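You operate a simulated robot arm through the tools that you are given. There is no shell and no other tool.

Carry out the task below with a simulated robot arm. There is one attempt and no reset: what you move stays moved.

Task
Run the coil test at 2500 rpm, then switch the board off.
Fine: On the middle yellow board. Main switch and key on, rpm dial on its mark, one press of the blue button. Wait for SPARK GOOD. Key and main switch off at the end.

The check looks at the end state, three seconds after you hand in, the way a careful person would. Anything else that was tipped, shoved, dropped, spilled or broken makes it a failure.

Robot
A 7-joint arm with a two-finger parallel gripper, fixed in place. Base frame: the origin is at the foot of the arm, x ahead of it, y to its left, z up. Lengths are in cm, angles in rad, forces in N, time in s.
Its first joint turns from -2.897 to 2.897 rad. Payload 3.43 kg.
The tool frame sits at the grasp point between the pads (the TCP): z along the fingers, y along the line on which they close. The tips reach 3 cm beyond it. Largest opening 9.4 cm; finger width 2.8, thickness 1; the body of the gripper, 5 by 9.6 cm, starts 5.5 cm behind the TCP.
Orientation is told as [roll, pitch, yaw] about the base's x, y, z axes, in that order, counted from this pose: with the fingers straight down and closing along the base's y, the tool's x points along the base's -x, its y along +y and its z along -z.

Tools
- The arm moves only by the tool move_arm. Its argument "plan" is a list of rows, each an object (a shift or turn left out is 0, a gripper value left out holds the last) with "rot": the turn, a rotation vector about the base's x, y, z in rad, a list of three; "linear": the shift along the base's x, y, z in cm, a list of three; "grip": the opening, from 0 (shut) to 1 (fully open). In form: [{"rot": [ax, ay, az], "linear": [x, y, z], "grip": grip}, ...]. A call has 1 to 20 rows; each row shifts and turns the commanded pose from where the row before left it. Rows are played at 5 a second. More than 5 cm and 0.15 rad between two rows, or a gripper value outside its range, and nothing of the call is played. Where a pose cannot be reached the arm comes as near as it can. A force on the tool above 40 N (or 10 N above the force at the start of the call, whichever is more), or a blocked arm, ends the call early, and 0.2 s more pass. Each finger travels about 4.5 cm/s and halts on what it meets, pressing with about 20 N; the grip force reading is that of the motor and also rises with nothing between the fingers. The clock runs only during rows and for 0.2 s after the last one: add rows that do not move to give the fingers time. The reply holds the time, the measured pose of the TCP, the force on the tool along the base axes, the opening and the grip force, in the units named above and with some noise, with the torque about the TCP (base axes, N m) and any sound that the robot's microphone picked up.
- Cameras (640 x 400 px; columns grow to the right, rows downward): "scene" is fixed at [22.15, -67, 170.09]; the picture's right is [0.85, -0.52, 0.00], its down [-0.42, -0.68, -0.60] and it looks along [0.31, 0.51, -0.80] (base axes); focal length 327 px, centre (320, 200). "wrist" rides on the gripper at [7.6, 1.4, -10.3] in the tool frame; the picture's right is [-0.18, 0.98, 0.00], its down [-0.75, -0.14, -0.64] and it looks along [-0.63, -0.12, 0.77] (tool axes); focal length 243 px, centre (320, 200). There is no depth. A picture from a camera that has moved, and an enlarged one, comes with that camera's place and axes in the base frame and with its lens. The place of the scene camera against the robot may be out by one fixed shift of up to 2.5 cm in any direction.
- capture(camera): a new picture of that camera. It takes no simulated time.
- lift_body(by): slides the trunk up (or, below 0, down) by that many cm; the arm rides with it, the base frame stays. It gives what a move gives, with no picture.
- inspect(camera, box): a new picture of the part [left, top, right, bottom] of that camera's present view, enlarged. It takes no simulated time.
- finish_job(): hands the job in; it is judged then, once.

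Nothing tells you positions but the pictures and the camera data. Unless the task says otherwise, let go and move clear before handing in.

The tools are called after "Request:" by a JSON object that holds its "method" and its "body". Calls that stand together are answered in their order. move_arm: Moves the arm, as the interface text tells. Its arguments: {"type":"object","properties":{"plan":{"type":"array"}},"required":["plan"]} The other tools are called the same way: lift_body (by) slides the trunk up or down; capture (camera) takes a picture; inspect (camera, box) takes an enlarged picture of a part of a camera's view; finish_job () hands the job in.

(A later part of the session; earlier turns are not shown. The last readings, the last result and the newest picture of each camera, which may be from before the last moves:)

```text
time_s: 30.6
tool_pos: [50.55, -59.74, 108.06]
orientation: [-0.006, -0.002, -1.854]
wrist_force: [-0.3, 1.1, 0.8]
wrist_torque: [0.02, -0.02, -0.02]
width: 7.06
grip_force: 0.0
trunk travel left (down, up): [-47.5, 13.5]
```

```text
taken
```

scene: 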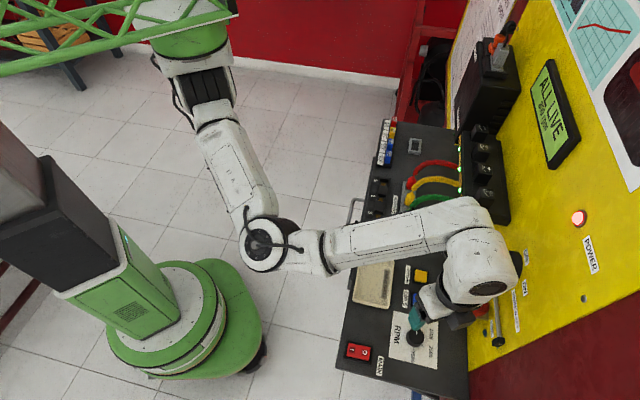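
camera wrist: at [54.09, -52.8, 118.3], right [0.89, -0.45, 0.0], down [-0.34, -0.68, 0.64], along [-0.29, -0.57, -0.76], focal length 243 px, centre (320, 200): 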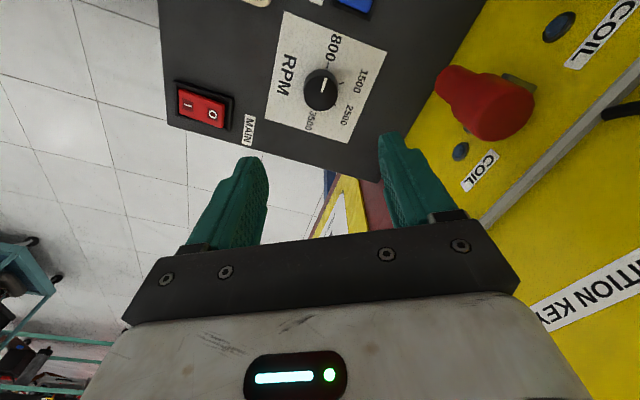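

Request:
{"method": "inspect", "body": {"camera": "wrist", "box": [250, 20, 410, 140]}}

```text
3.33 times, centred on (330, 80) of wrist
camera zoom: at [54.09, -52.8, 118.3], right [0.89, -0.45, 0.0], down [-0.34, -0.68, 0.64], along [-0.29, -0.57, -0.76], focal length 809 px, centre (287, 600)
```

zoom: 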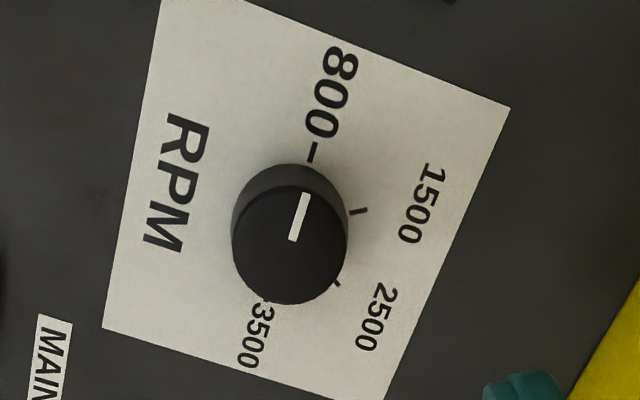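

The full yaw range works in the air and the knob centre is confirmed. I'll return to the starting yaw and descend onto the knob.

Request:
{"method": "move_arm", "body": {"plan": [{"rot": [0, 0, 0.14]}, {"rot": [0, 0, 0.14]}, {"rot": [0, 0, 0.14]}, {"rot": [0, 0, 0.14]}, {"rot": [0, 0, 0.14]}, {"rot": [0, 0, 0.14]}, {"rot": [0, 0, 0.14]}, {"rot": [0, 0, 0.14]}, {"rot": [0, 0, 0.14]}, {"rot": [0, 0, 0.14]}, {"rot": [0, 0, 0.14]}, {"rot": [0, 0, 0.14]}, {"rot": [0, 0, 0.14]}, {"rot": [0, 0, 0.14], "linear": [0, 0, -2]}, {"rot": [0, 0, 0.14], "linear": [0, 0, -2]}, {"linear": [0, 0, -2]}, {"linear": [0, 0, -2]}, {}]}}

Request:
{"method": "capture", "body": {"camera": "wrist"}}

Request:
{"method": "capture", "body": {"camera": "scene"}}

```text
time_s: 34.4
tool_pos: [50.53, -59.64, 100.02]
orientation: [-0.006, -0.003, 0.248]
wrist_force: [-0.3, -0.2, -0.4]
wrist_torque: [0.03, -0.02, -0.01]
width: 7.04
grip_force: 0.1
trunk travel left (down, up): [-47.5, 13.5]
```

```text
taken
camera wrist: at [42.76, -60.14, 110.28], right [-0.06, 1.0, 0.0], down [0.76, 0.05, 0.64], along [0.64, 0.04, -0.76], focal length 243 px, centre (320, 200)
```

wrist: 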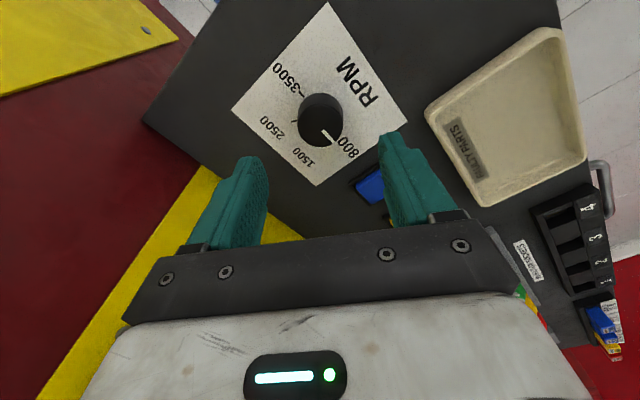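

```text
taken
```

scene: 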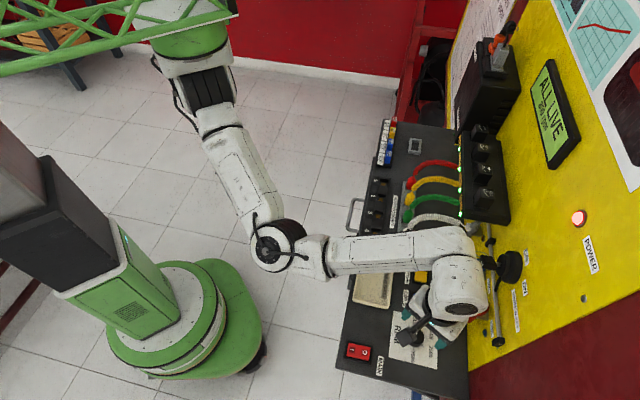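

Request:
{"method": "move_arm", "body": {"plan": [{"linear": [0.02, -0.03, -1.5]}, {"linear": [0.02, -0.03, -1.5]}, {"linear": [0, 0, -1.5]}, {"linear": [0, 0, -1.2]}, {}]}}

Request:
{"method": "capture", "body": {"camera": "wrist"}}

Request:
{"method": "inspect", "body": {"camera": "scene", "box": [340, 200, 540, 380]}}

```text
time_s: 35.6
tool_pos: [50.62, -59.82, 94.38]
orientation: [-0.005, -0.005, 0.249]
wrist_force: [0.4, -0.1, 0.3]
wrist_torque: [0.01, 0.01, 0.03]
width: 7.08
grip_force: 0.0
trunk travel left (down, up): [-47.5, 13.5]
```

```text
taken
camera wrist: at [42.8, -60.2, 104.63], right [-0.06, 1.0, 0.0], down [0.76, 0.05, 0.64], along [0.64, 0.04, -0.76], focal length 243 px, centre (320, 200)
```

wrist: 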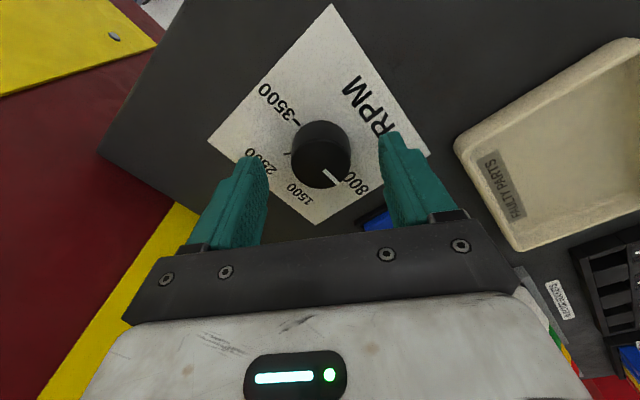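

```text
2.22 times, centred on (440, 290) of scene
camera zoom: at [22.15, -67.0, 170.09], right [0.85, -0.52, 0.0], down [-0.42, -0.68, -0.6], along [0.31, 0.51, -0.8], focal length 726 px, centre (53, 0)
```

zoom: 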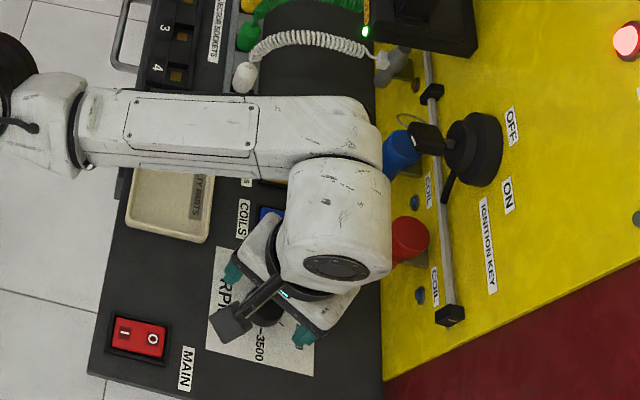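

Request:
{"method": "move_arm", "body": {"plan": [{"linear": [0, 0.05, -0.5]}, {"linear": [0, 0, -0.5]}, {}, {"grip": 0.5}, {"grip": 0.4}, {"grip": 0.0}, {}, {}]}}

Request:
{"method": "capture", "body": {"camera": "wrist"}}

```text
time_s: 37.4
tool_pos: [50.59, -59.72, 93.43]
orientation: [-0.004, -0.001, 0.248]
wrist_force: [-0.3, 0.6, -0.6]
wrist_torque: [0.08, -0.07, 0.02]
width: 3.7
grip_force: 45.2
trunk travel left (down, up): [-47.5, 13.5]
```

```text
taken
camera wrist: at [42.81, -60.14, 103.68], right [-0.06, 1.0, 0.0], down [0.76, 0.05, 0.64], along [0.64, 0.04, -0.76], focal length 243 px, centre (320, 200)
```

wrist: 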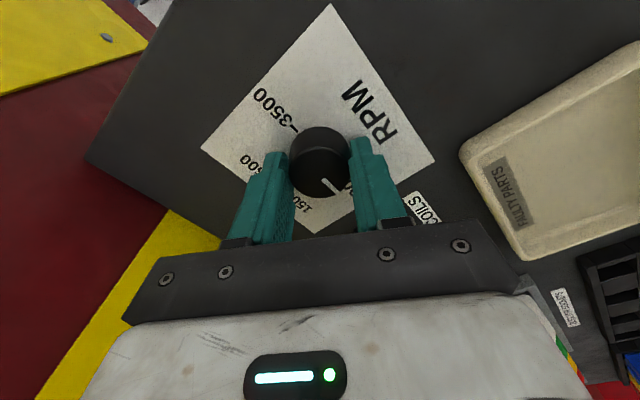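

The knob is gripped. I'll turn it clockwise about 110° first, then read the display.

Request:
{"method": "move_arm", "body": {"plan": [{"rot": [0, 0, -0.12]}, {"rot": [0, 0, -0.12]}, {"rot": [0, 0, -0.12]}, {"rot": [0, 0, -0.12]}, {"rot": [0, 0, -0.12]}, {"rot": [0, 0, -0.12]}, {"rot": [0, 0, -0.12]}, {"rot": [0, 0, -0.12]}, {"rot": [0, 0, -0.12]}, {"rot": [0, 0, -0.12]}, {"rot": [0, 0, -0.12]}, {"rot": [0, 0, -0.12]}, {"rot": [0, 0, -0.12]}, {"rot": [0, 0, -0.12]}, {"rot": [0, 0, -0.12]}, {"rot": [0, 0, -0.12]}, {}]}}

Request:
{"method": "capture", "body": {"camera": "wrist"}}

Request:
{"method": "inspect", "body": {"camera": "scene", "box": [500, 40, 620, 180]}}

Request:
{"method": "capture", "body": {"camera": "scene"}}

```text
time_s: 41.0
tool_pos: [50.56, -59.82, 93.43]
orientation: [-0.005, -0.005, -1.677]
wrist_force: [-2.3, -6.1, 11.2]
wrist_torque: [0.31, 0.18, 0.01]
width: 3.7
grip_force: 44.6
trunk travel left (down, up): [-47.5, 13.5]
```

```text
taken
camera wrist: at [52.81, -52.31, 103.66], right [0.96, -0.29, 0.0], down [-0.22, -0.73, 0.65], along [-0.19, -0.62, -0.76], focal length 243 px, centre (320, 200)
```

wrist: 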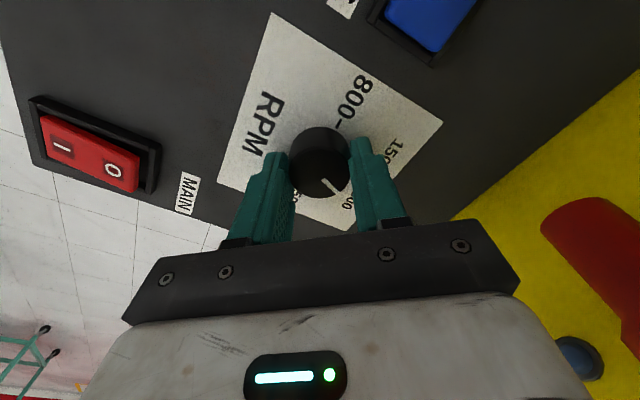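

```text
2.86 times, centred on (560, 110) of scene
camera zoom: at [22.15, -67.0, 170.09], right [0.85, -0.52, 0.0], down [-0.42, -0.68, -0.6], along [0.31, 0.51, -0.8], focal length 934 px, centre (-366, 457)
```

zoom: 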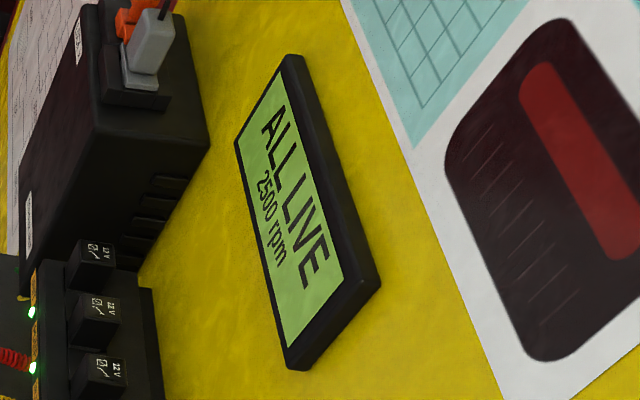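

```text
taken
```

scene: 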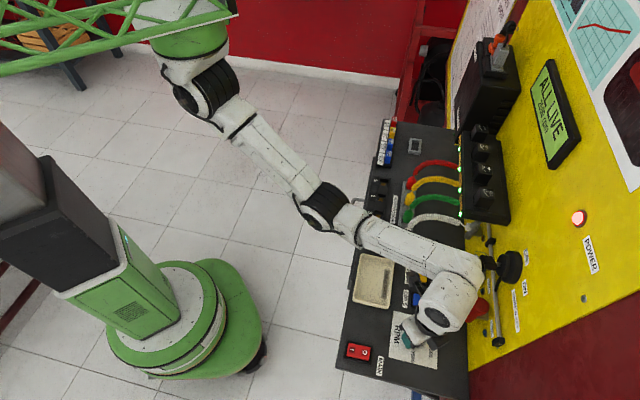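

The display reads 2500 rpm; I'll add the last 10° so the pointer sits on the mark, then release and rise.

Request:
{"method": "move_arm", "body": {"plan": [{"rot": [0, 0, -0.085]}, {"rot": [0, 0, -0.085]}, {}, {"grip": 0.5}, {"grip": 0.75}, {}, {"linear": [0, 0, 1.5]}, {"linear": [0, 0, 2]}, {"linear": [0, 0, 2.5]}, {"linear": [0, 0, 2.5]}, {"linear": [0, 0, 2.5]}, {}]}}

Request:
{"method": "capture", "body": {"camera": "wrist"}}

Request:
{"method": "inspect", "body": {"camera": "wrist", "box": [220, 20, 420, 160]}}

Request:
{"method": "capture", "body": {"camera": "scene"}}

```text
time_s: 43.6
tool_pos: [50.68, -59.77, 104.31]
orientation: [-0.005, -0.003, -1.843]
wrist_force: [0.4, -0.5, 0.4]
wrist_torque: [-0.03, 0.0, 0.02]
width: 7.03
grip_force: 0.0
trunk travel left (down, up): [-47.5, 13.5]
```

```text
taken
camera wrist: at [54.13, -52.8, 114.6], right [0.9, -0.44, -0.01], down [-0.34, -0.69, 0.64], along [-0.29, -0.58, -0.76], focal length 243 px, centre (320, 200)
```

wrist: 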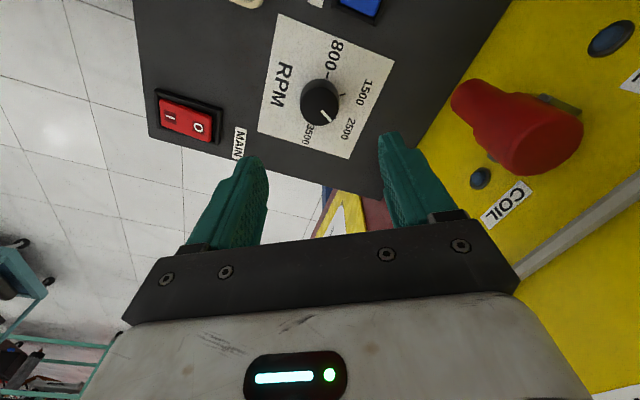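

```text
2.86 times, centred on (320, 90) of wrist
camera zoom: at [54.13, -52.8, 114.6], right [0.9, -0.44, -0.01], down [-0.34, -0.69, 0.64], along [-0.29, -0.58, -0.76], focal length 693 px, centre (320, 514)
```

zoom: 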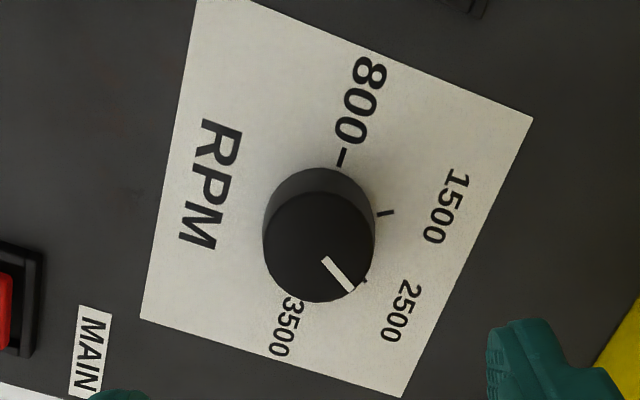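

```text
taken
```

scene: 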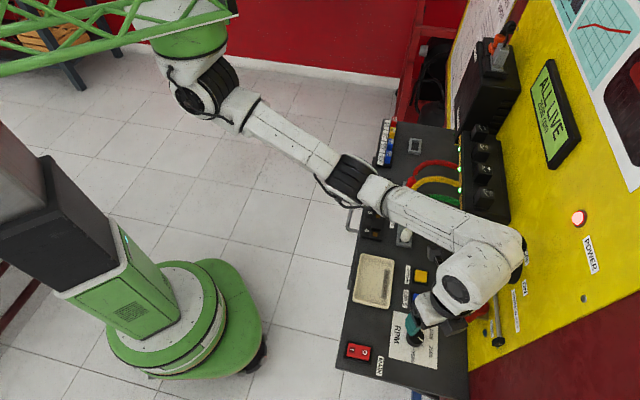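

The dial pointer is on the 2500 mark and the display shows 2500 rpm. The blue COILS button is near (56.8,-53.75); the key overhangs it, so I'll close the gripper and tilt the hand away from the panel before pressing.

Request:
{"method": "move_arm", "body": {"plan": [{"linear": [-1.0, 1.03, 1.0], "grip": 0}, {"rot": [0, 0, 0.1304], "linear": [-0.2, 0.97, 0.25]}, {"rot": [0, 0, 0.1304], "linear": [-0.2, 0.97, 0.25]}, {"rot": [0, 0, 0.1304], "linear": [-0.2, 0.97, 0.25]}, {"rot": [0, 0, 0.1304], "linear": [-0.2, 0.97, 0.25]}, {"rot": [0, 0, 0.1304], "linear": [-0.2, 0.97, 0.25]}, {"rot": [0, 0, 0.1304], "linear": [-0.2, 0.97, 0.25]}, {"rot": [0, 0, 0.1304], "linear": [-0.2, 0.97, 0.25]}, {"rot": [0, 0, 0.1304], "linear": [-0.2, 0.97, 0.25]}, {"rot": [-0.0807, -0.0784, 0], "linear": [0.8, 0, 0]}, {"rot": [-0.0807, -0.0784, 0], "linear": [0.8, 0, 0]}, {"rot": [-0.0807, -0.0784, 0], "linear": [0.8, 0, 0]}, {"rot": [-0.0807, -0.0784, 0], "linear": [0.8, 0, 0]}, {}]}}

Request:
{"method": "capture", "body": {"camera": "wrist"}}

Request:
{"method": "capture", "body": {"camera": "scene"}}

```text
time_s: 46.6
tool_pos: [51.33, -50.92, 107.44]
orientation: [-0.005, -0.454, -0.802]
wrist_force: [-0.1, -0.6, 1.1]
wrist_torque: [0.01, -0.03, -0.01]
width: 0.0
grip_force: 20.3
trunk travel left (down, up): [-47.5, 13.5]
```

```text
taken
camera wrist: at [44.41, -41.75, 113.26], right [0.82, 0.56, 0.08], down [0.18, -0.38, 0.91], along [0.54, -0.73, -0.41], focal length 243 px, centre (320, 200)
```

wrist: 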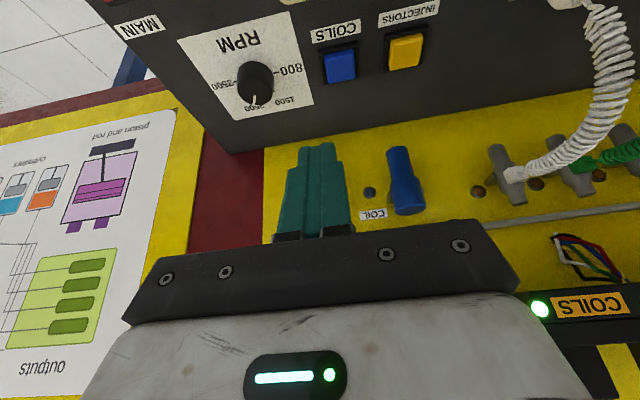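

```text
taken
```

scene: 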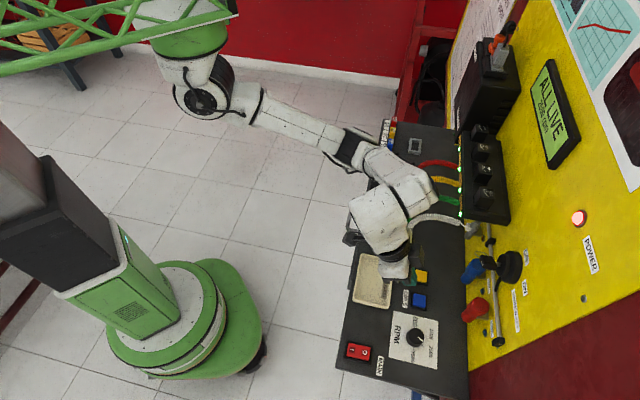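

Request:
{"method": "move_arm", "body": {"plan": [{"linear": [1.275, -0.58, -2.35]}, {"linear": [1.275, -0.58, -2.35]}, {"linear": [1.275, -0.58, -2.35]}, {"linear": [1.275, -0.58, -2.35]}, {}]}}

Request:
{"method": "capture", "body": {"camera": "wrist"}}

Request:
{"method": "inspect", "body": {"camera": "scene", "box": [340, 180, 540, 360]}}

```text
time_s: 47.8
tool_pos: [56.47, -53.16, 97.93]
orientation: [-0.004, -0.453, -0.802]
wrist_force: [-0.4, -0.3, -0.8]
wrist_torque: [-0.01, 0.03, 0.02]
width: 0.0
grip_force: 19.7
trunk travel left (down, up): [-47.5, 13.5]
```

```text
taken
camera wrist: at [49.59, -44.04, 103.74], right [0.82, 0.56, 0.08], down [0.18, -0.38, 0.91], along [0.54, -0.73, -0.41], focal length 243 px, centre (320, 200)
```

wrist: 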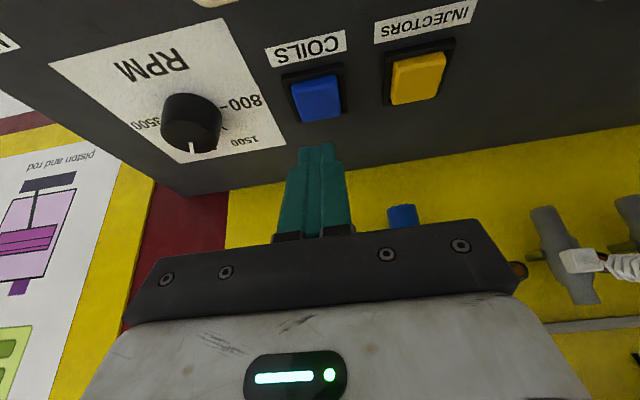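

```text
2.22 times, centred on (440, 270) of scene
camera zoom: at [22.15, -67.0, 170.09], right [0.85, -0.52, 0.0], down [-0.42, -0.68, -0.6], along [0.31, 0.51, -0.8], focal length 726 px, centre (53, 44)
```

zoom: 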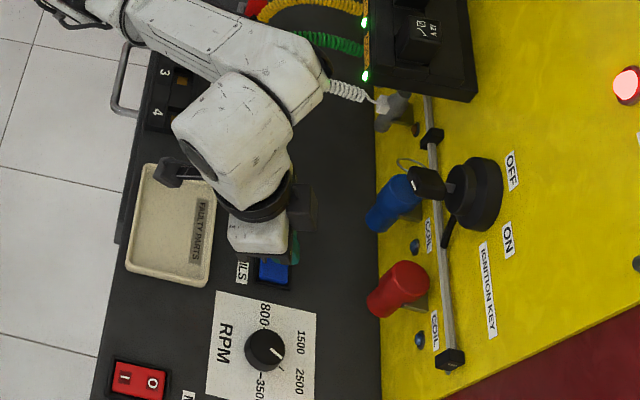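

Request:
{"method": "move_arm", "body": {"plan": [{"linear": [0.05, -0.1, -1.2]}, {"linear": [0.05, -0.1, -1.2]}, {"linear": [0, 0, -0.6]}, {}]}}

Request:
{"method": "inspect", "body": {"camera": "wrist", "box": [220, 60, 420, 200]}}

```text
time_s: 48.8
tool_pos: [56.54, -53.53, 94.97]
orientation: [-0.003, -0.452, -0.8]
wrist_force: [0.1, 0.2, -0.2]
wrist_torque: [0.03, -0.01, -0.04]
width: 0.0
grip_force: 19.6
trunk travel left (down, up): [-47.5, 13.5]
```

```text
2.86 times, centred on (320, 130) of wrist
camera zoom: at [49.6, -44.29, 100.85], right [0.82, 0.56, 0.08], down [0.18, -0.38, 0.91], along [0.54, -0.73, -0.41], focal length 693 px, centre (320, 400)
```

zoom: 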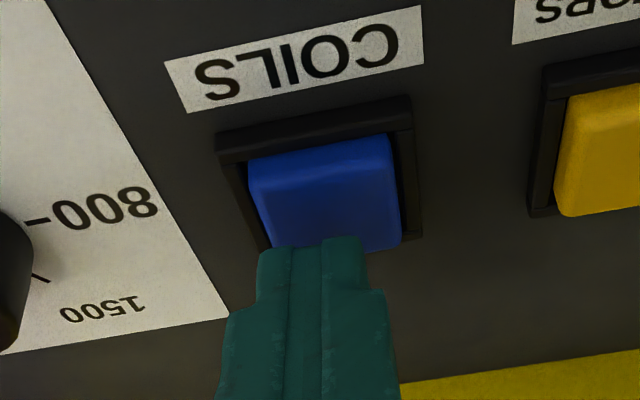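

Request:
{"method": "move_arm", "body": {"plan": [{"linear": [-0.25, 0.26, -0.4]}, {"linear": [0, 0, -0.3]}, {"linear": [0, 0, -0.3]}, {"linear": [0, 0, -0.25]}, {}]}}

Request:
{"method": "inspect", "body": {"camera": "wrist", "box": [220, 60, 420, 200]}}

Request:
{"method": "inspect", "body": {"camera": "scene", "box": [500, 40, 620, 180]}}

```text
time_s: 50.0
tool_pos: [56.22, -53.19, 93.93]
orientation: [-0.003, -0.456, -0.802]
wrist_force: [-0.3, 1.9, 12.2]
wrist_torque: [0.04, -0.04, -0.01]
width: 0.01
grip_force: 20.3
trunk travel left (down, up): [-47.5, 13.5]
heard: click
```

```text
2.86 times, centred on (320, 130) of wrist
camera zoom: at [49.34, -44.0, 99.75], right [0.82, 0.56, 0.08], down [0.18, -0.38, 0.91], along [0.54, -0.73, -0.41], focal length 693 px, centre (320, 400)
```

zoom: 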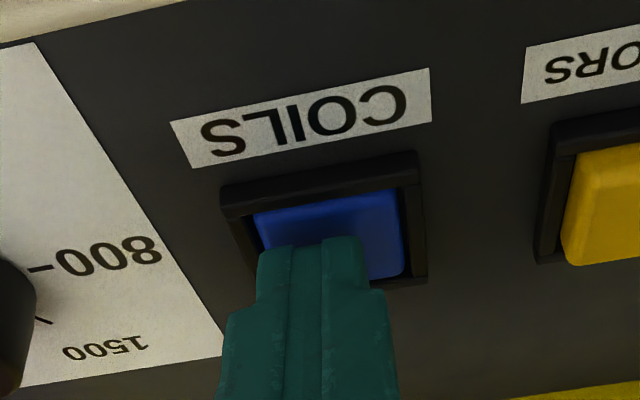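

```text
2.86 times, centred on (560, 110) of scene
camera zoom: at [22.15, -67.0, 170.09], right [0.85, -0.52, 0.0], down [-0.42, -0.68, -0.6], along [0.31, 0.51, -0.8], focal length 934 px, centre (-366, 457)
```

zoom: 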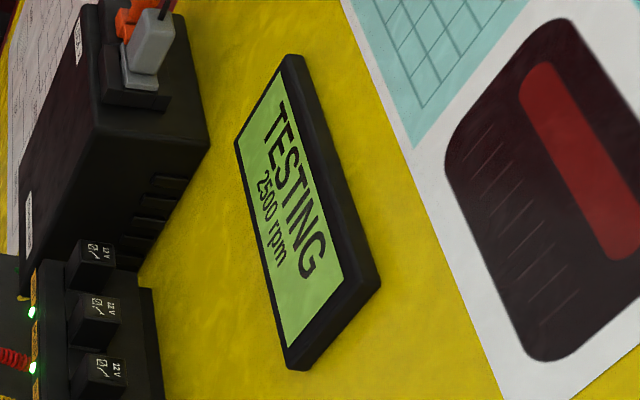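

The button clicked and the display shows TESTING 2500 rpm. I'll lift straight off in one smooth move and wait for the result.

Request:
{"method": "move_arm", "body": {"plan": [{"linear": [0, 0, 2]}, {"linear": [0, 0, 2.5]}, {"linear": [-0.7, 0.7, 2.5]}, {"linear": [-1.4, 1.43, 2.5]}, {"linear": [-1.4, 1.43, 2.5]}, {}, {}, {}]}}

Request:
{"method": "inspect", "body": {"camera": "scene", "box": [500, 40, 620, 180]}}

Request:
{"method": "capture", "body": {"camera": "scene"}}

```text
time_s: 51.8
tool_pos: [52.71, -49.72, 105.87]
orientation: [-0.004, -0.451, -0.802]
wrist_force: [1.0, 0.5, 0.5]
wrist_torque: [0.0, -0.01, 0.03]
width: 0.0
grip_force: 19.7
trunk travel left (down, up): [-47.5, 13.5]
```

```text
2.86 times, centred on (560, 110) of scene
camera zoom: at [22.15, -67.0, 170.09], right [0.85, -0.52, 0.0], down [-0.42, -0.68, -0.6], along [0.31, 0.51, -0.8], focal length 934 px, centre (-366, 457)
```

zoom: 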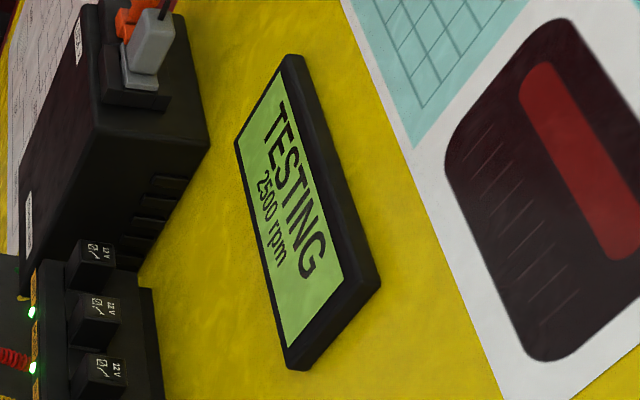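

```text
taken
```

scene: 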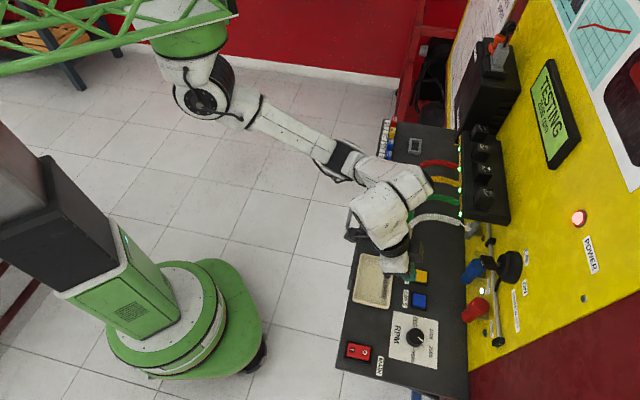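

Test is running. While it does, I'll turn the tool back to horizontal in front of the key without touching anything.

Request:
{"method": "move_arm", "body": {"plan": [{"rot": [-0.1005, -0.0976, 0], "linear": [-0.3, 0.54, 1]}, {"rot": [-0.1005, -0.0976, 0], "linear": [-0.3, 0.54, 1]}, {"rot": [-0.1005, -0.0976, 0], "linear": [-0.3, 0.54, 1]}, {"rot": [-0.1005, -0.0976, 0], "linear": [-0.3, 0.54, 1]}, {"rot": [-0.1005, -0.0976, 0], "linear": [-0.3, 0.54, 1]}, {"rot": [-0.1005, -0.0976, 0], "linear": [-0.3, 0.54, 1]}, {"rot": [-0.1005, -0.0976, 0], "linear": [-0.3, 0.54, 1]}, {"rot": [-0.1005, -0.0976, 0], "linear": [-0.3, 0.54, 1]}, {"grip": 0.5}]}}

Request:
{"method": "capture", "body": {"camera": "wrist"}}

Request:
{"method": "capture", "body": {"camera": "scene"}}

Request:
{"method": "inspect", "body": {"camera": "scene", "box": [500, 40, 620, 180]}}

```text
time_s: 53.8
tool_pos: [50.31, -45.28, 113.78]
orientation: [2.801, -1.566, 2.677]
wrist_force: [0.0, 0.2, -0.2]
wrist_torque: [0.01, -0.04, 0.02]
width: 3.24
grip_force: 0.0
trunk travel left (down, up): [-47.5, 13.5]
```

```text
taken
camera wrist: at [44.24, -36.91, 106.12], right [0.71, 0.68, 0.19], down [-0.55, 0.37, 0.75], along [0.44, -0.63, 0.63], focal length 243 px, centre (320, 200)
```

wrist: 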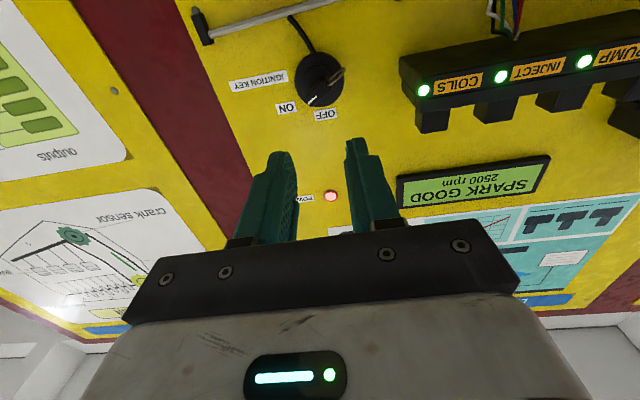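

```text
taken
```

scene: 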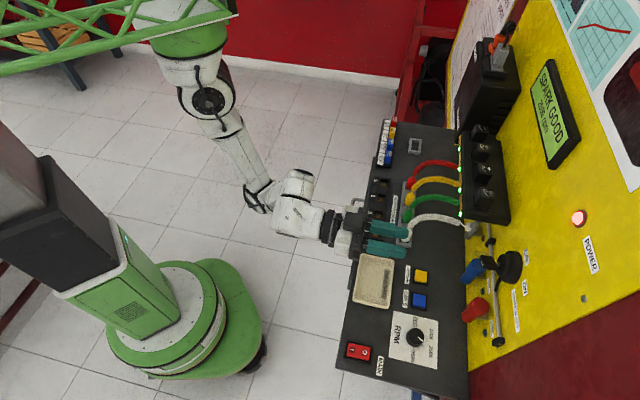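

```text
2.86 times, centred on (560, 110) of scene
camera zoom: at [22.15, -67.0, 170.09], right [0.85, -0.52, 0.0], down [-0.42, -0.68, -0.6], along [0.31, 0.51, -0.8], focal length 934 px, centre (-366, 457)
```

zoom: 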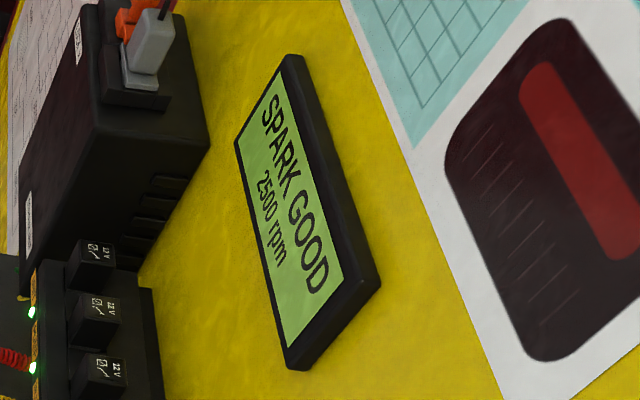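

SPARK GOOD at 2500 rpm is showing. Now I'll roll the gripper to match the key's ON position and approach along the lock axis.

Request:
{"method": "move_arm", "body": {"plan": [{"rot": [0.0914, -0.0941, 0]}, {"rot": [0.0914, -0.0941, 0]}, {"rot": [0.0914, -0.0941, 0]}, {"rot": [0.0914, -0.0941, 0]}, {"rot": [0.0914, -0.0941, 0]}, {"rot": [0.0914, -0.0941, 0]}, {"rot": [0.0914, -0.0941, 0]}, {"rot": [0.0914, -0.0941, 0]}, {"linear": [1.9, -2.04, 0]}, {"linear": [1.9, -2.04, 0]}, {"linear": [1.9, -2.04, 0]}, {"linear": [1.9, -2.04, 0]}, {}]}}

Request:
{"method": "capture", "body": {"camera": "wrist"}}

Request:
{"method": "inspect", "body": {"camera": "scene", "box": [400, 200, 560, 320]}}

```text
time_s: 56.6
tool_pos: [57.83, -53.55, 113.71]
orientation: [1.565, -0.521, -2.374]
wrist_force: [0.7, 0.3, 0.3]
wrist_torque: [0.03, 0.05, 0.02]
width: 4.68
grip_force: 0.1
trunk travel left (down, up): [-47.5, 13.5]
```

```text
taken
camera wrist: at [55.99, -41.02, 111.26], right [0.24, 0.23, 0.94], down [-0.97, -0.04, 0.26], along [0.1, -0.97, 0.21], focal length 243 px, centre (320, 200)
```

wrist: 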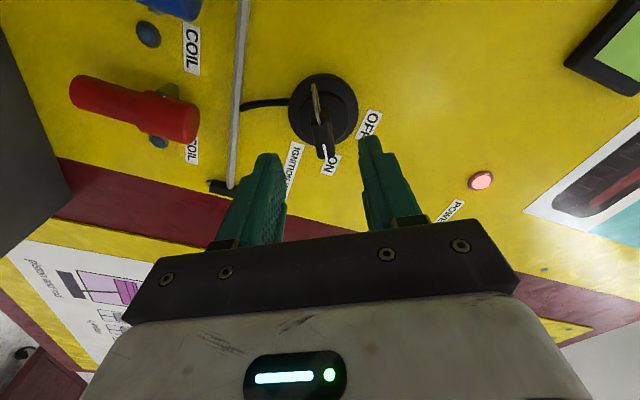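

```text
3.33 times, centred on (480, 260) of scene
camera zoom: at [22.15, -67.0, 170.09], right [0.85, -0.52, 0.0], down [-0.42, -0.68, -0.6], along [0.31, 0.51, -0.8], focal length 1089 px, centre (-213, 0)
```

zoom: 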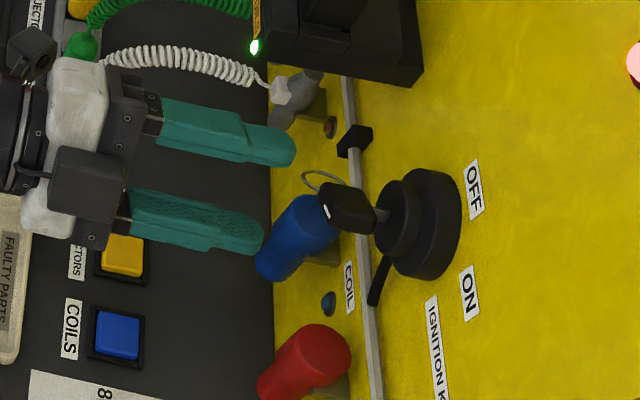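

Request:
{"method": "move_arm", "body": {"plan": [{"linear": [0.83, -0.85, 0]}, {"linear": [0.83, -0.85, 0]}, {"linear": [0.83, -0.85, 0]}, {"linear": [0.83, -0.85, 0]}, {}]}}

Request:
{"method": "capture", "body": {"camera": "wrist"}}

```text
time_s: 57.8
tool_pos: [61.18, -56.94, 113.64]
orientation: [1.567, -0.522, -2.373]
wrist_force: [-0.4, -0.2, -0.1]
wrist_torque: [-0.01, -0.01, 0.0]
width: 4.69
grip_force: 0.1
trunk travel left (down, up): [-47.5, 13.5]
```

```text
taken
camera wrist: at [59.32, -44.41, 111.24], right [0.24, 0.23, 0.94], down [-0.97, -0.04, 0.26], along [0.1, -0.97, 0.21], focal length 243 px, centre (320, 200)
```

wrist: 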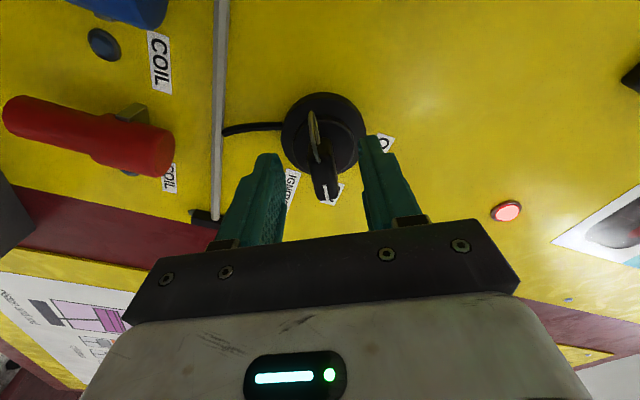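

Request:
{"method": "move_arm", "body": {"plan": [{"linear": [0.04, 0.04, 0.17]}, {"grip": 0.3}, {"grip": 0.2}, {"grip": 0.0}, {}, {}, {}]}}

Request:
{"method": "capture", "body": {"camera": "wrist"}}

```text
time_s: 59.4
tool_pos: [61.28, -56.84, 113.98]
orientation: [1.569, -0.521, -2.372]
wrist_force: [0.3, -1.0, 0.5]
wrist_torque: [-0.8, -0.57, 0.49]
width: 1.37
grip_force: 45.2
trunk travel left (down, up): [-47.5, 13.5]
```

```text
taken
camera wrist: at [59.35, -44.36, 111.43], right [0.24, 0.23, 0.94], down [-0.97, -0.04, 0.25], along [0.1, -0.97, 0.21], focal length 243 px, centre (320, 200)
```

wrist: 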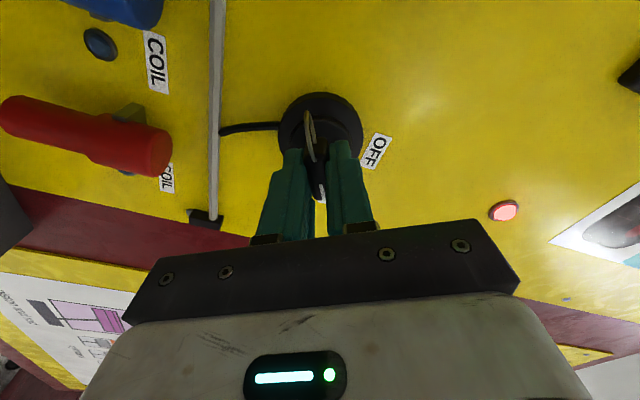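

Request:
{"method": "move_arm", "body": {"plan": [{"rot": [-0.0914, 0.0941, 0], "linear": [0, 0, -0.02]}, {"rot": [-0.0914, 0.0941, 0], "linear": [0, 0, -0.02]}, {"rot": [-0.0914, 0.0941, 0], "linear": [0, 0, -0.02]}, {"rot": [-0.0914, 0.0941, 0], "linear": [0, 0, -0.02]}, {"rot": [-0.0914, 0.0941, 0], "linear": [0, 0, -0.02]}, {"rot": [-0.0914, 0.0941, 0], "linear": [0, 0, -0.02]}, {"rot": [-0.0914, 0.0941, 0], "linear": [0, 0, -0.02]}, {"rot": [-0.0914, 0.0941, 0], "linear": [0, 0, -0.02]}, {}]}}

Request:
{"method": "capture", "body": {"camera": "wrist"}}

Request:
{"method": "capture", "body": {"camera": "scene"}}

```text
time_s: 61.4
tool_pos: [61.29, -56.86, 113.85]
orientation: [-2.917, -1.566, 2.11]
wrist_force: [-2.1, -5.9, 13.9]
wrist_torque: [-0.57, -0.66, 0.95]
width: 1.41
grip_force: 45.0
trunk travel left (down, up): [-47.5, 13.5]
```

```text
taken
camera wrist: at [55.11, -48.51, 106.23], right [0.71, 0.68, 0.18], down [-0.55, 0.37, 0.75], along [0.44, -0.63, 0.63], focal length 243 px, centre (320, 200)
```

wrist: 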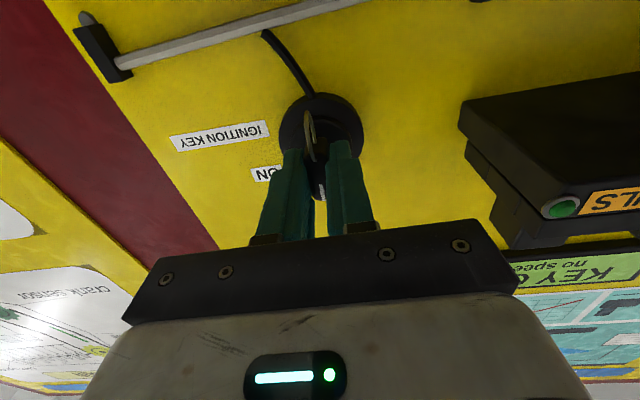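

```text
taken
```

scene: 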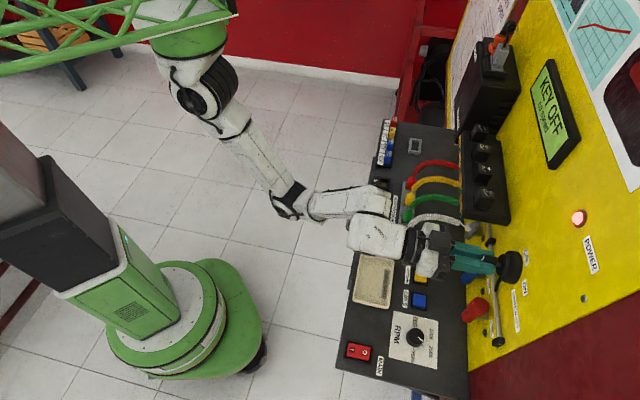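

The display reads KEY OFF. I'll release the key, back out and check that it sits at OFF.

Request:
{"method": "move_arm", "body": {"plan": [{"grip": 0.25}, {"grip": 0.5}, {}, {"linear": [-1.4, 1.43, 0]}, {"linear": [-1.4, 1.43, 0]}, {"linear": [-1.4, 1.43, 0]}, {"linear": [-1.4, 1.43, 0]}, {"linear": [-1.4, 1.43, 0]}, {"linear": [-1.4, 1.43, 0]}, {}]}}

Request:
{"method": "capture", "body": {"camera": "wrist"}}

Request:
{"method": "inspect", "body": {"camera": "scene", "box": [400, 200, 560, 320]}}

Request:
{"method": "inspect", "body": {"camera": "wrist", "box": [190, 0, 410, 160]}}

```text
time_s: 63.6
tool_pos: [52.83, -48.21, 113.79]
orientation: [2.89, -1.57, 2.587]
wrist_force: [0.5, 0.1, -0.8]
wrist_torque: [-0.02, -0.02, 0.0]
width: 4.71
grip_force: 0.0
trunk travel left (down, up): [-47.5, 13.5]
```

```text
taken
camera wrist: at [46.74, -39.8, 106.16], right [0.71, 0.68, 0.18], down [-0.55, 0.37, 0.75], along [0.45, -0.63, 0.63], focal length 243 px, centre (320, 200)
```

wrist: 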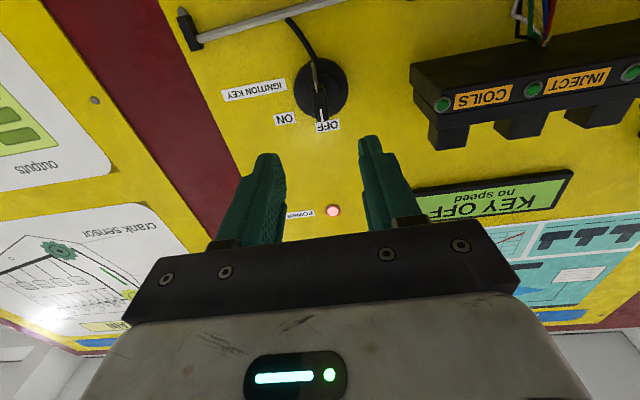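

```text
3.33 times, centred on (480, 260) of scene
camera zoom: at [22.15, -67.0, 170.09], right [0.85, -0.52, 0.0], down [-0.42, -0.68, -0.6], along [0.31, 0.51, -0.8], focal length 1089 px, centre (-213, 0)
```

zoom: 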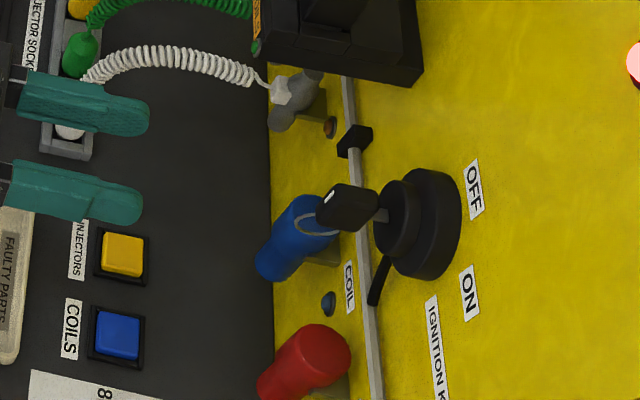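

```text
2.50 times, centred on (300, 80) of wrist
camera zoom: at [46.74, -39.8, 106.16], right [0.71, 0.68, 0.18], down [-0.55, 0.37, 0.75], along [0.45, -0.63, 0.63], focal length 606 px, centre (370, 500)
```

zoom: 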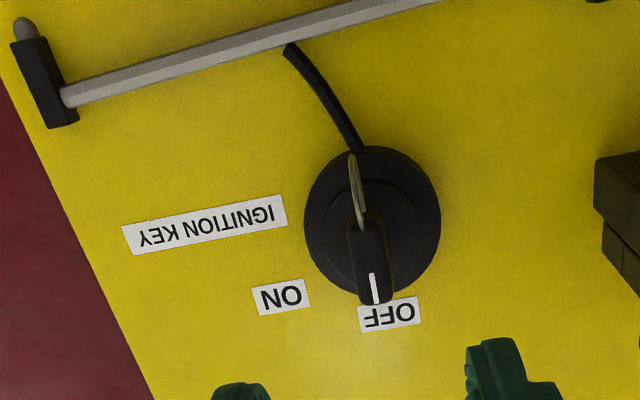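

The key is back at OFF. Now I'll turn the tool down again, close the gripper and move over the O side of the main switch.

Request:
{"method": "move_arm", "body": {"plan": [{"rot": [0.10245, 0.0995, 0], "linear": [-0.8, -0.17, 0], "grip": 0.5}, {"rot": [0.10245, 0.0995, 0], "linear": [-0.8, -0.17, 0]}, {"rot": [0.10245, 0.0995, 0], "linear": [-0.8, -0.17, 0]}, {"rot": [0.10245, 0.0995, 0], "linear": [-0.8, -0.17, 0], "grip": 0}, {"rot": [0.10245, 0.0995, 0], "linear": [-0.8, -0.17, 0]}, {"rot": [0.10245, 0.0995, 0], "linear": [-0.8, -0.17, 0]}, {"rot": [0.10245, 0.0995, 0], "linear": [-0.8, -0.17, 0]}, {"rot": [0.10245, 0.0995, 0], "linear": [-0.8, -0.17, 0]}, {"rot": [0.10245, 0.0995, 0], "linear": [-0.8, -0.17, 0]}, {"rot": [0.10245, 0.0995, 0], "linear": [-0.8, -0.17, 0]}, {"rot": [0.10245, 0.0995, 0], "linear": [-0.83, -0.1, 0]}, {"linear": [-1.25, -1.75, -2]}, {"linear": [-1.25, -1.75, -2]}, {"linear": [-1.25, -1.75, -2]}, {"linear": [-1.25, -1.75, -2]}, {}]}}

Request:
{"method": "capture", "body": {"camera": "wrist"}}

Request:
{"method": "capture", "body": {"camera": "scene"}}

```text
time_s: 67.0
tool_pos: [38.83, -57.19, 105.72]
orientation: [-0.005, -0.002, -0.8]
wrist_force: [0.2, 1.2, -0.1]
wrist_torque: [0.01, 0.02, 0.04]
width: 0.0
grip_force: 19.9
trunk travel left (down, up): [-47.5, 13.5]
```

```text
taken
camera wrist: at [34.61, -50.59, 116.0], right [0.83, 0.55, 0.0], down [0.42, -0.64, 0.64], along [0.35, -0.54, -0.76], focal length 243 px, centre (320, 200)
```

wrist: 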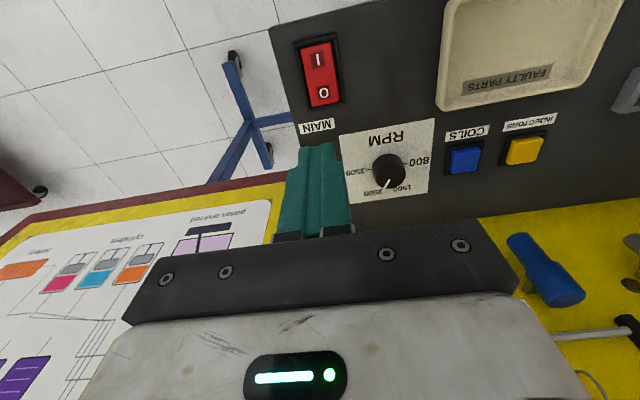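

```text
taken
```

scene: 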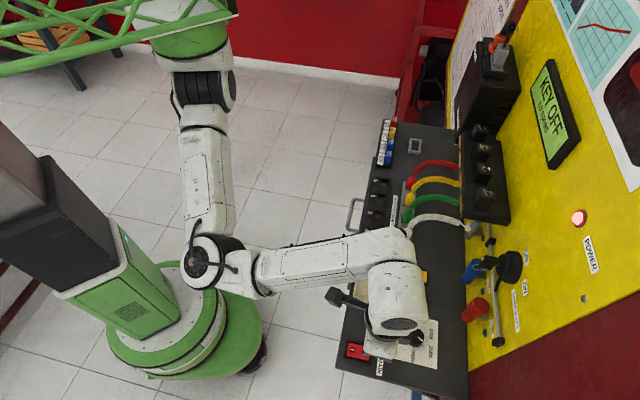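

Request:
{"method": "move_arm", "body": {"plan": [{"linear": [0.15, 0.15, -2.5]}, {"linear": [0.15, 0.15, -2.5]}, {"linear": [0, 0, -2.5]}, {"linear": [0, 0, -2.3]}, {}]}}

Request:
{"method": "inspect", "body": {"camera": "wrist", "box": [220, 60, 440, 220]}}

```text
time_s: 68.2
tool_pos: [39.29, -56.85, 96.01]
orientation: [-0.006, -0.001, -0.8]
wrist_force: [0.2, 1.0, -0.6]
wrist_torque: [-0.01, 0.0, -0.01]
width: 0.0
grip_force: 19.7
trunk travel left (down, up): [-47.5, 13.5]
```

```text
2.50 times, centred on (330, 140) of wrist
camera zoom: at [35.01, -50.24, 106.22], right [0.83, 0.55, 0.0], down [0.42, -0.64, 0.64], along [0.35, -0.54, -0.76], focal length 606 px, centre (295, 350)
```

zoom: 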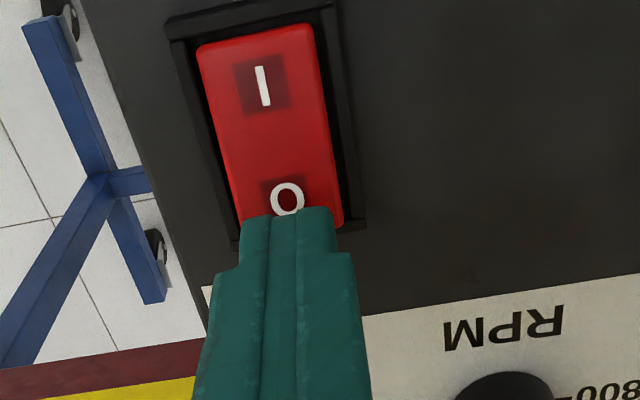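

Request:
{"method": "move_arm", "body": {"plan": [{"linear": [-0.15, 0.15, -0.6]}, {"linear": [0, 0, -0.5]}, {"linear": [0, 0, -0.4]}, {"linear": [0, 0, -0.3]}, {"linear": [0, 0, -0.3]}, {"linear": [0, 0, -0.3]}, {}]}}

Request:
{"method": "capture", "body": {"camera": "scene"}}

Request:
{"method": "inspect", "body": {"camera": "wrist", "box": [220, 60, 440, 220]}}

```text
time_s: 69.5
tool_pos: [39.27, -56.86, 94.4]
orientation: [-0.012, -0.01, -0.798]
wrist_force: [2.4, 3.1, 12.3]
wrist_torque: [0.24, 0.01, -0.05]
width: 0.0
grip_force: 20.2
trunk travel left (down, up): [-47.5, 13.5]
stopped in row 6: the force on the tool passed its limit at 45 N (the readings are from after the stop); the commanded pose is now the measured one
```

```text
taken
```

scene: 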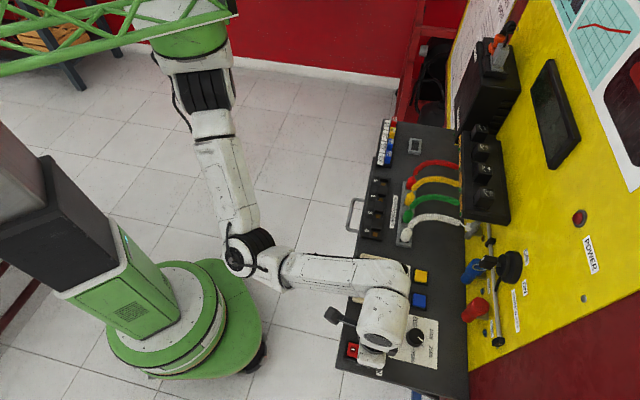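

```text
2.50 times, centred on (330, 140) of wrist
camera zoom: at [34.9, -50.13, 104.5], right [0.83, 0.55, -0.01], down [0.43, -0.63, 0.65], along [0.35, -0.55, -0.76], focal length 606 px, centre (295, 350)
```

zoom: 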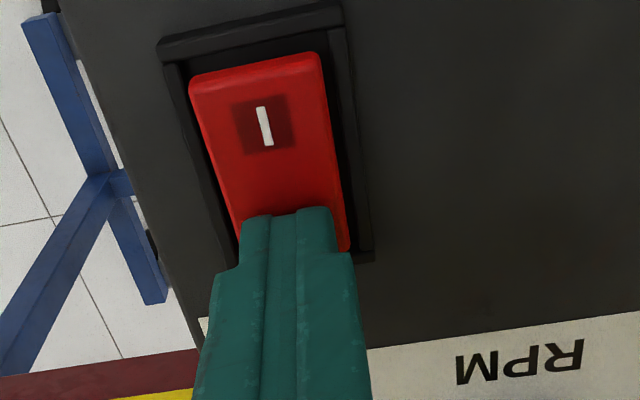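

The lamp and display are now dark, so main is off. I'll lift away, back clear of the board and do a last check.

Request:
{"method": "move_arm", "body": {"plan": [{"linear": [0, 0, 2]}, {"linear": [0, 0, 3]}, {"linear": [0, 0, 4]}, {"linear": [-0.5, 2, 4]}, {"linear": [-0.5, 3, 4]}, {"linear": [-0.5, 3, 3]}, {"linear": [-0.5, 3, 2]}, {"linear": [-0.5, 3, 2]}, {"linear": [0, 3, 0]}, {}]}}

Request:
{"method": "capture", "body": {"camera": "scene"}}

Request:
{"method": "inspect", "body": {"camera": "scene", "box": [330, 230, 530, 400]}}

Request:
{"method": "inspect", "body": {"camera": "scene", "box": [360, 40, 640, 260]}}

Request:
{"method": "capture", "body": {"camera": "wrist"}}

```text
refused: row 5 steps farther than a row can; nothing moved
```

```text
taken
```

scene: 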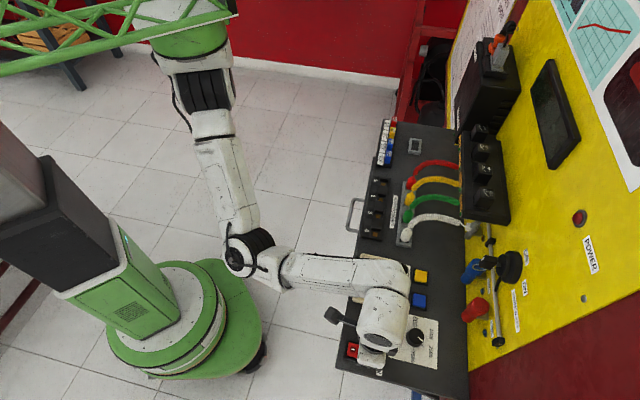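

```text
2.35 times, centred on (430, 315) of scene
camera zoom: at [22.15, -67.0, 170.09], right [0.85, -0.52, 0.0], down [-0.42, -0.68, -0.6], along [0.31, 0.51, -0.8], focal length 769 px, centre (61, -71)
```

zoom: 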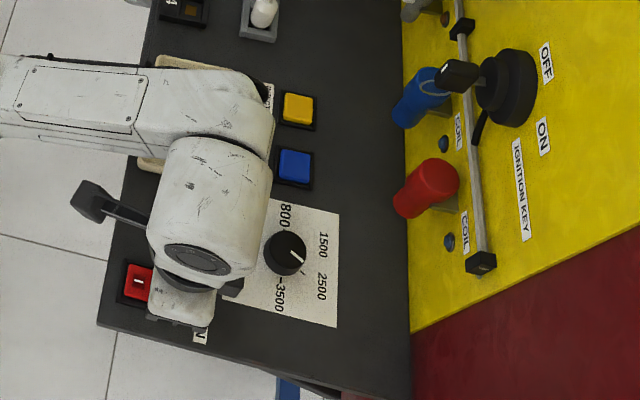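

```text
1.82 times, centred on (500, 150) of scene
camera zoom: at [22.15, -67.0, 170.09], right [0.85, -0.52, 0.0], down [-0.42, -0.68, -0.6], along [0.31, 0.51, -0.8], focal length 594 px, centre (-7, 291)
```

zoom: 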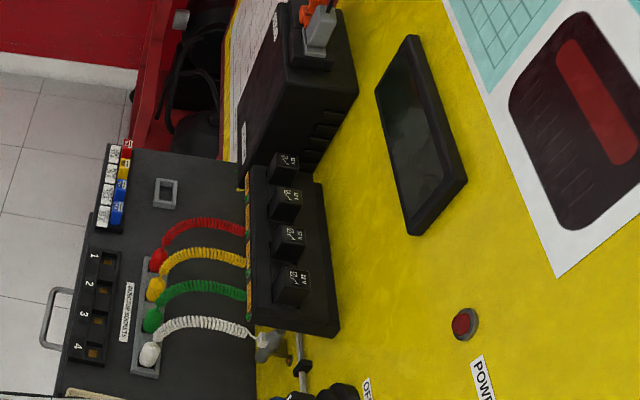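

```text
taken
camera wrist: at [34.9, -50.13, 104.5], right [0.83, 0.55, -0.01], down [0.43, -0.63, 0.65], along [0.35, -0.55, -0.76], focal length 243 px, centre (320, 200)
```

wrist: 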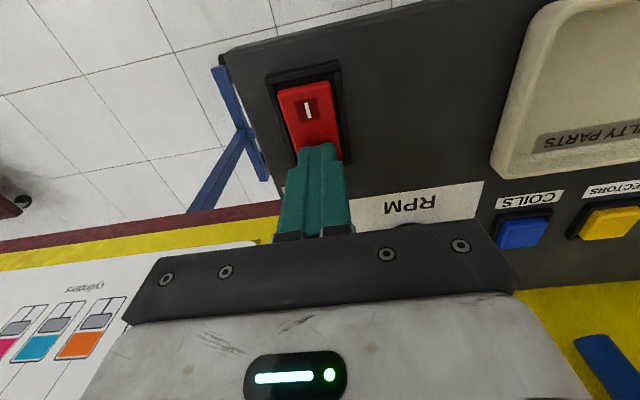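

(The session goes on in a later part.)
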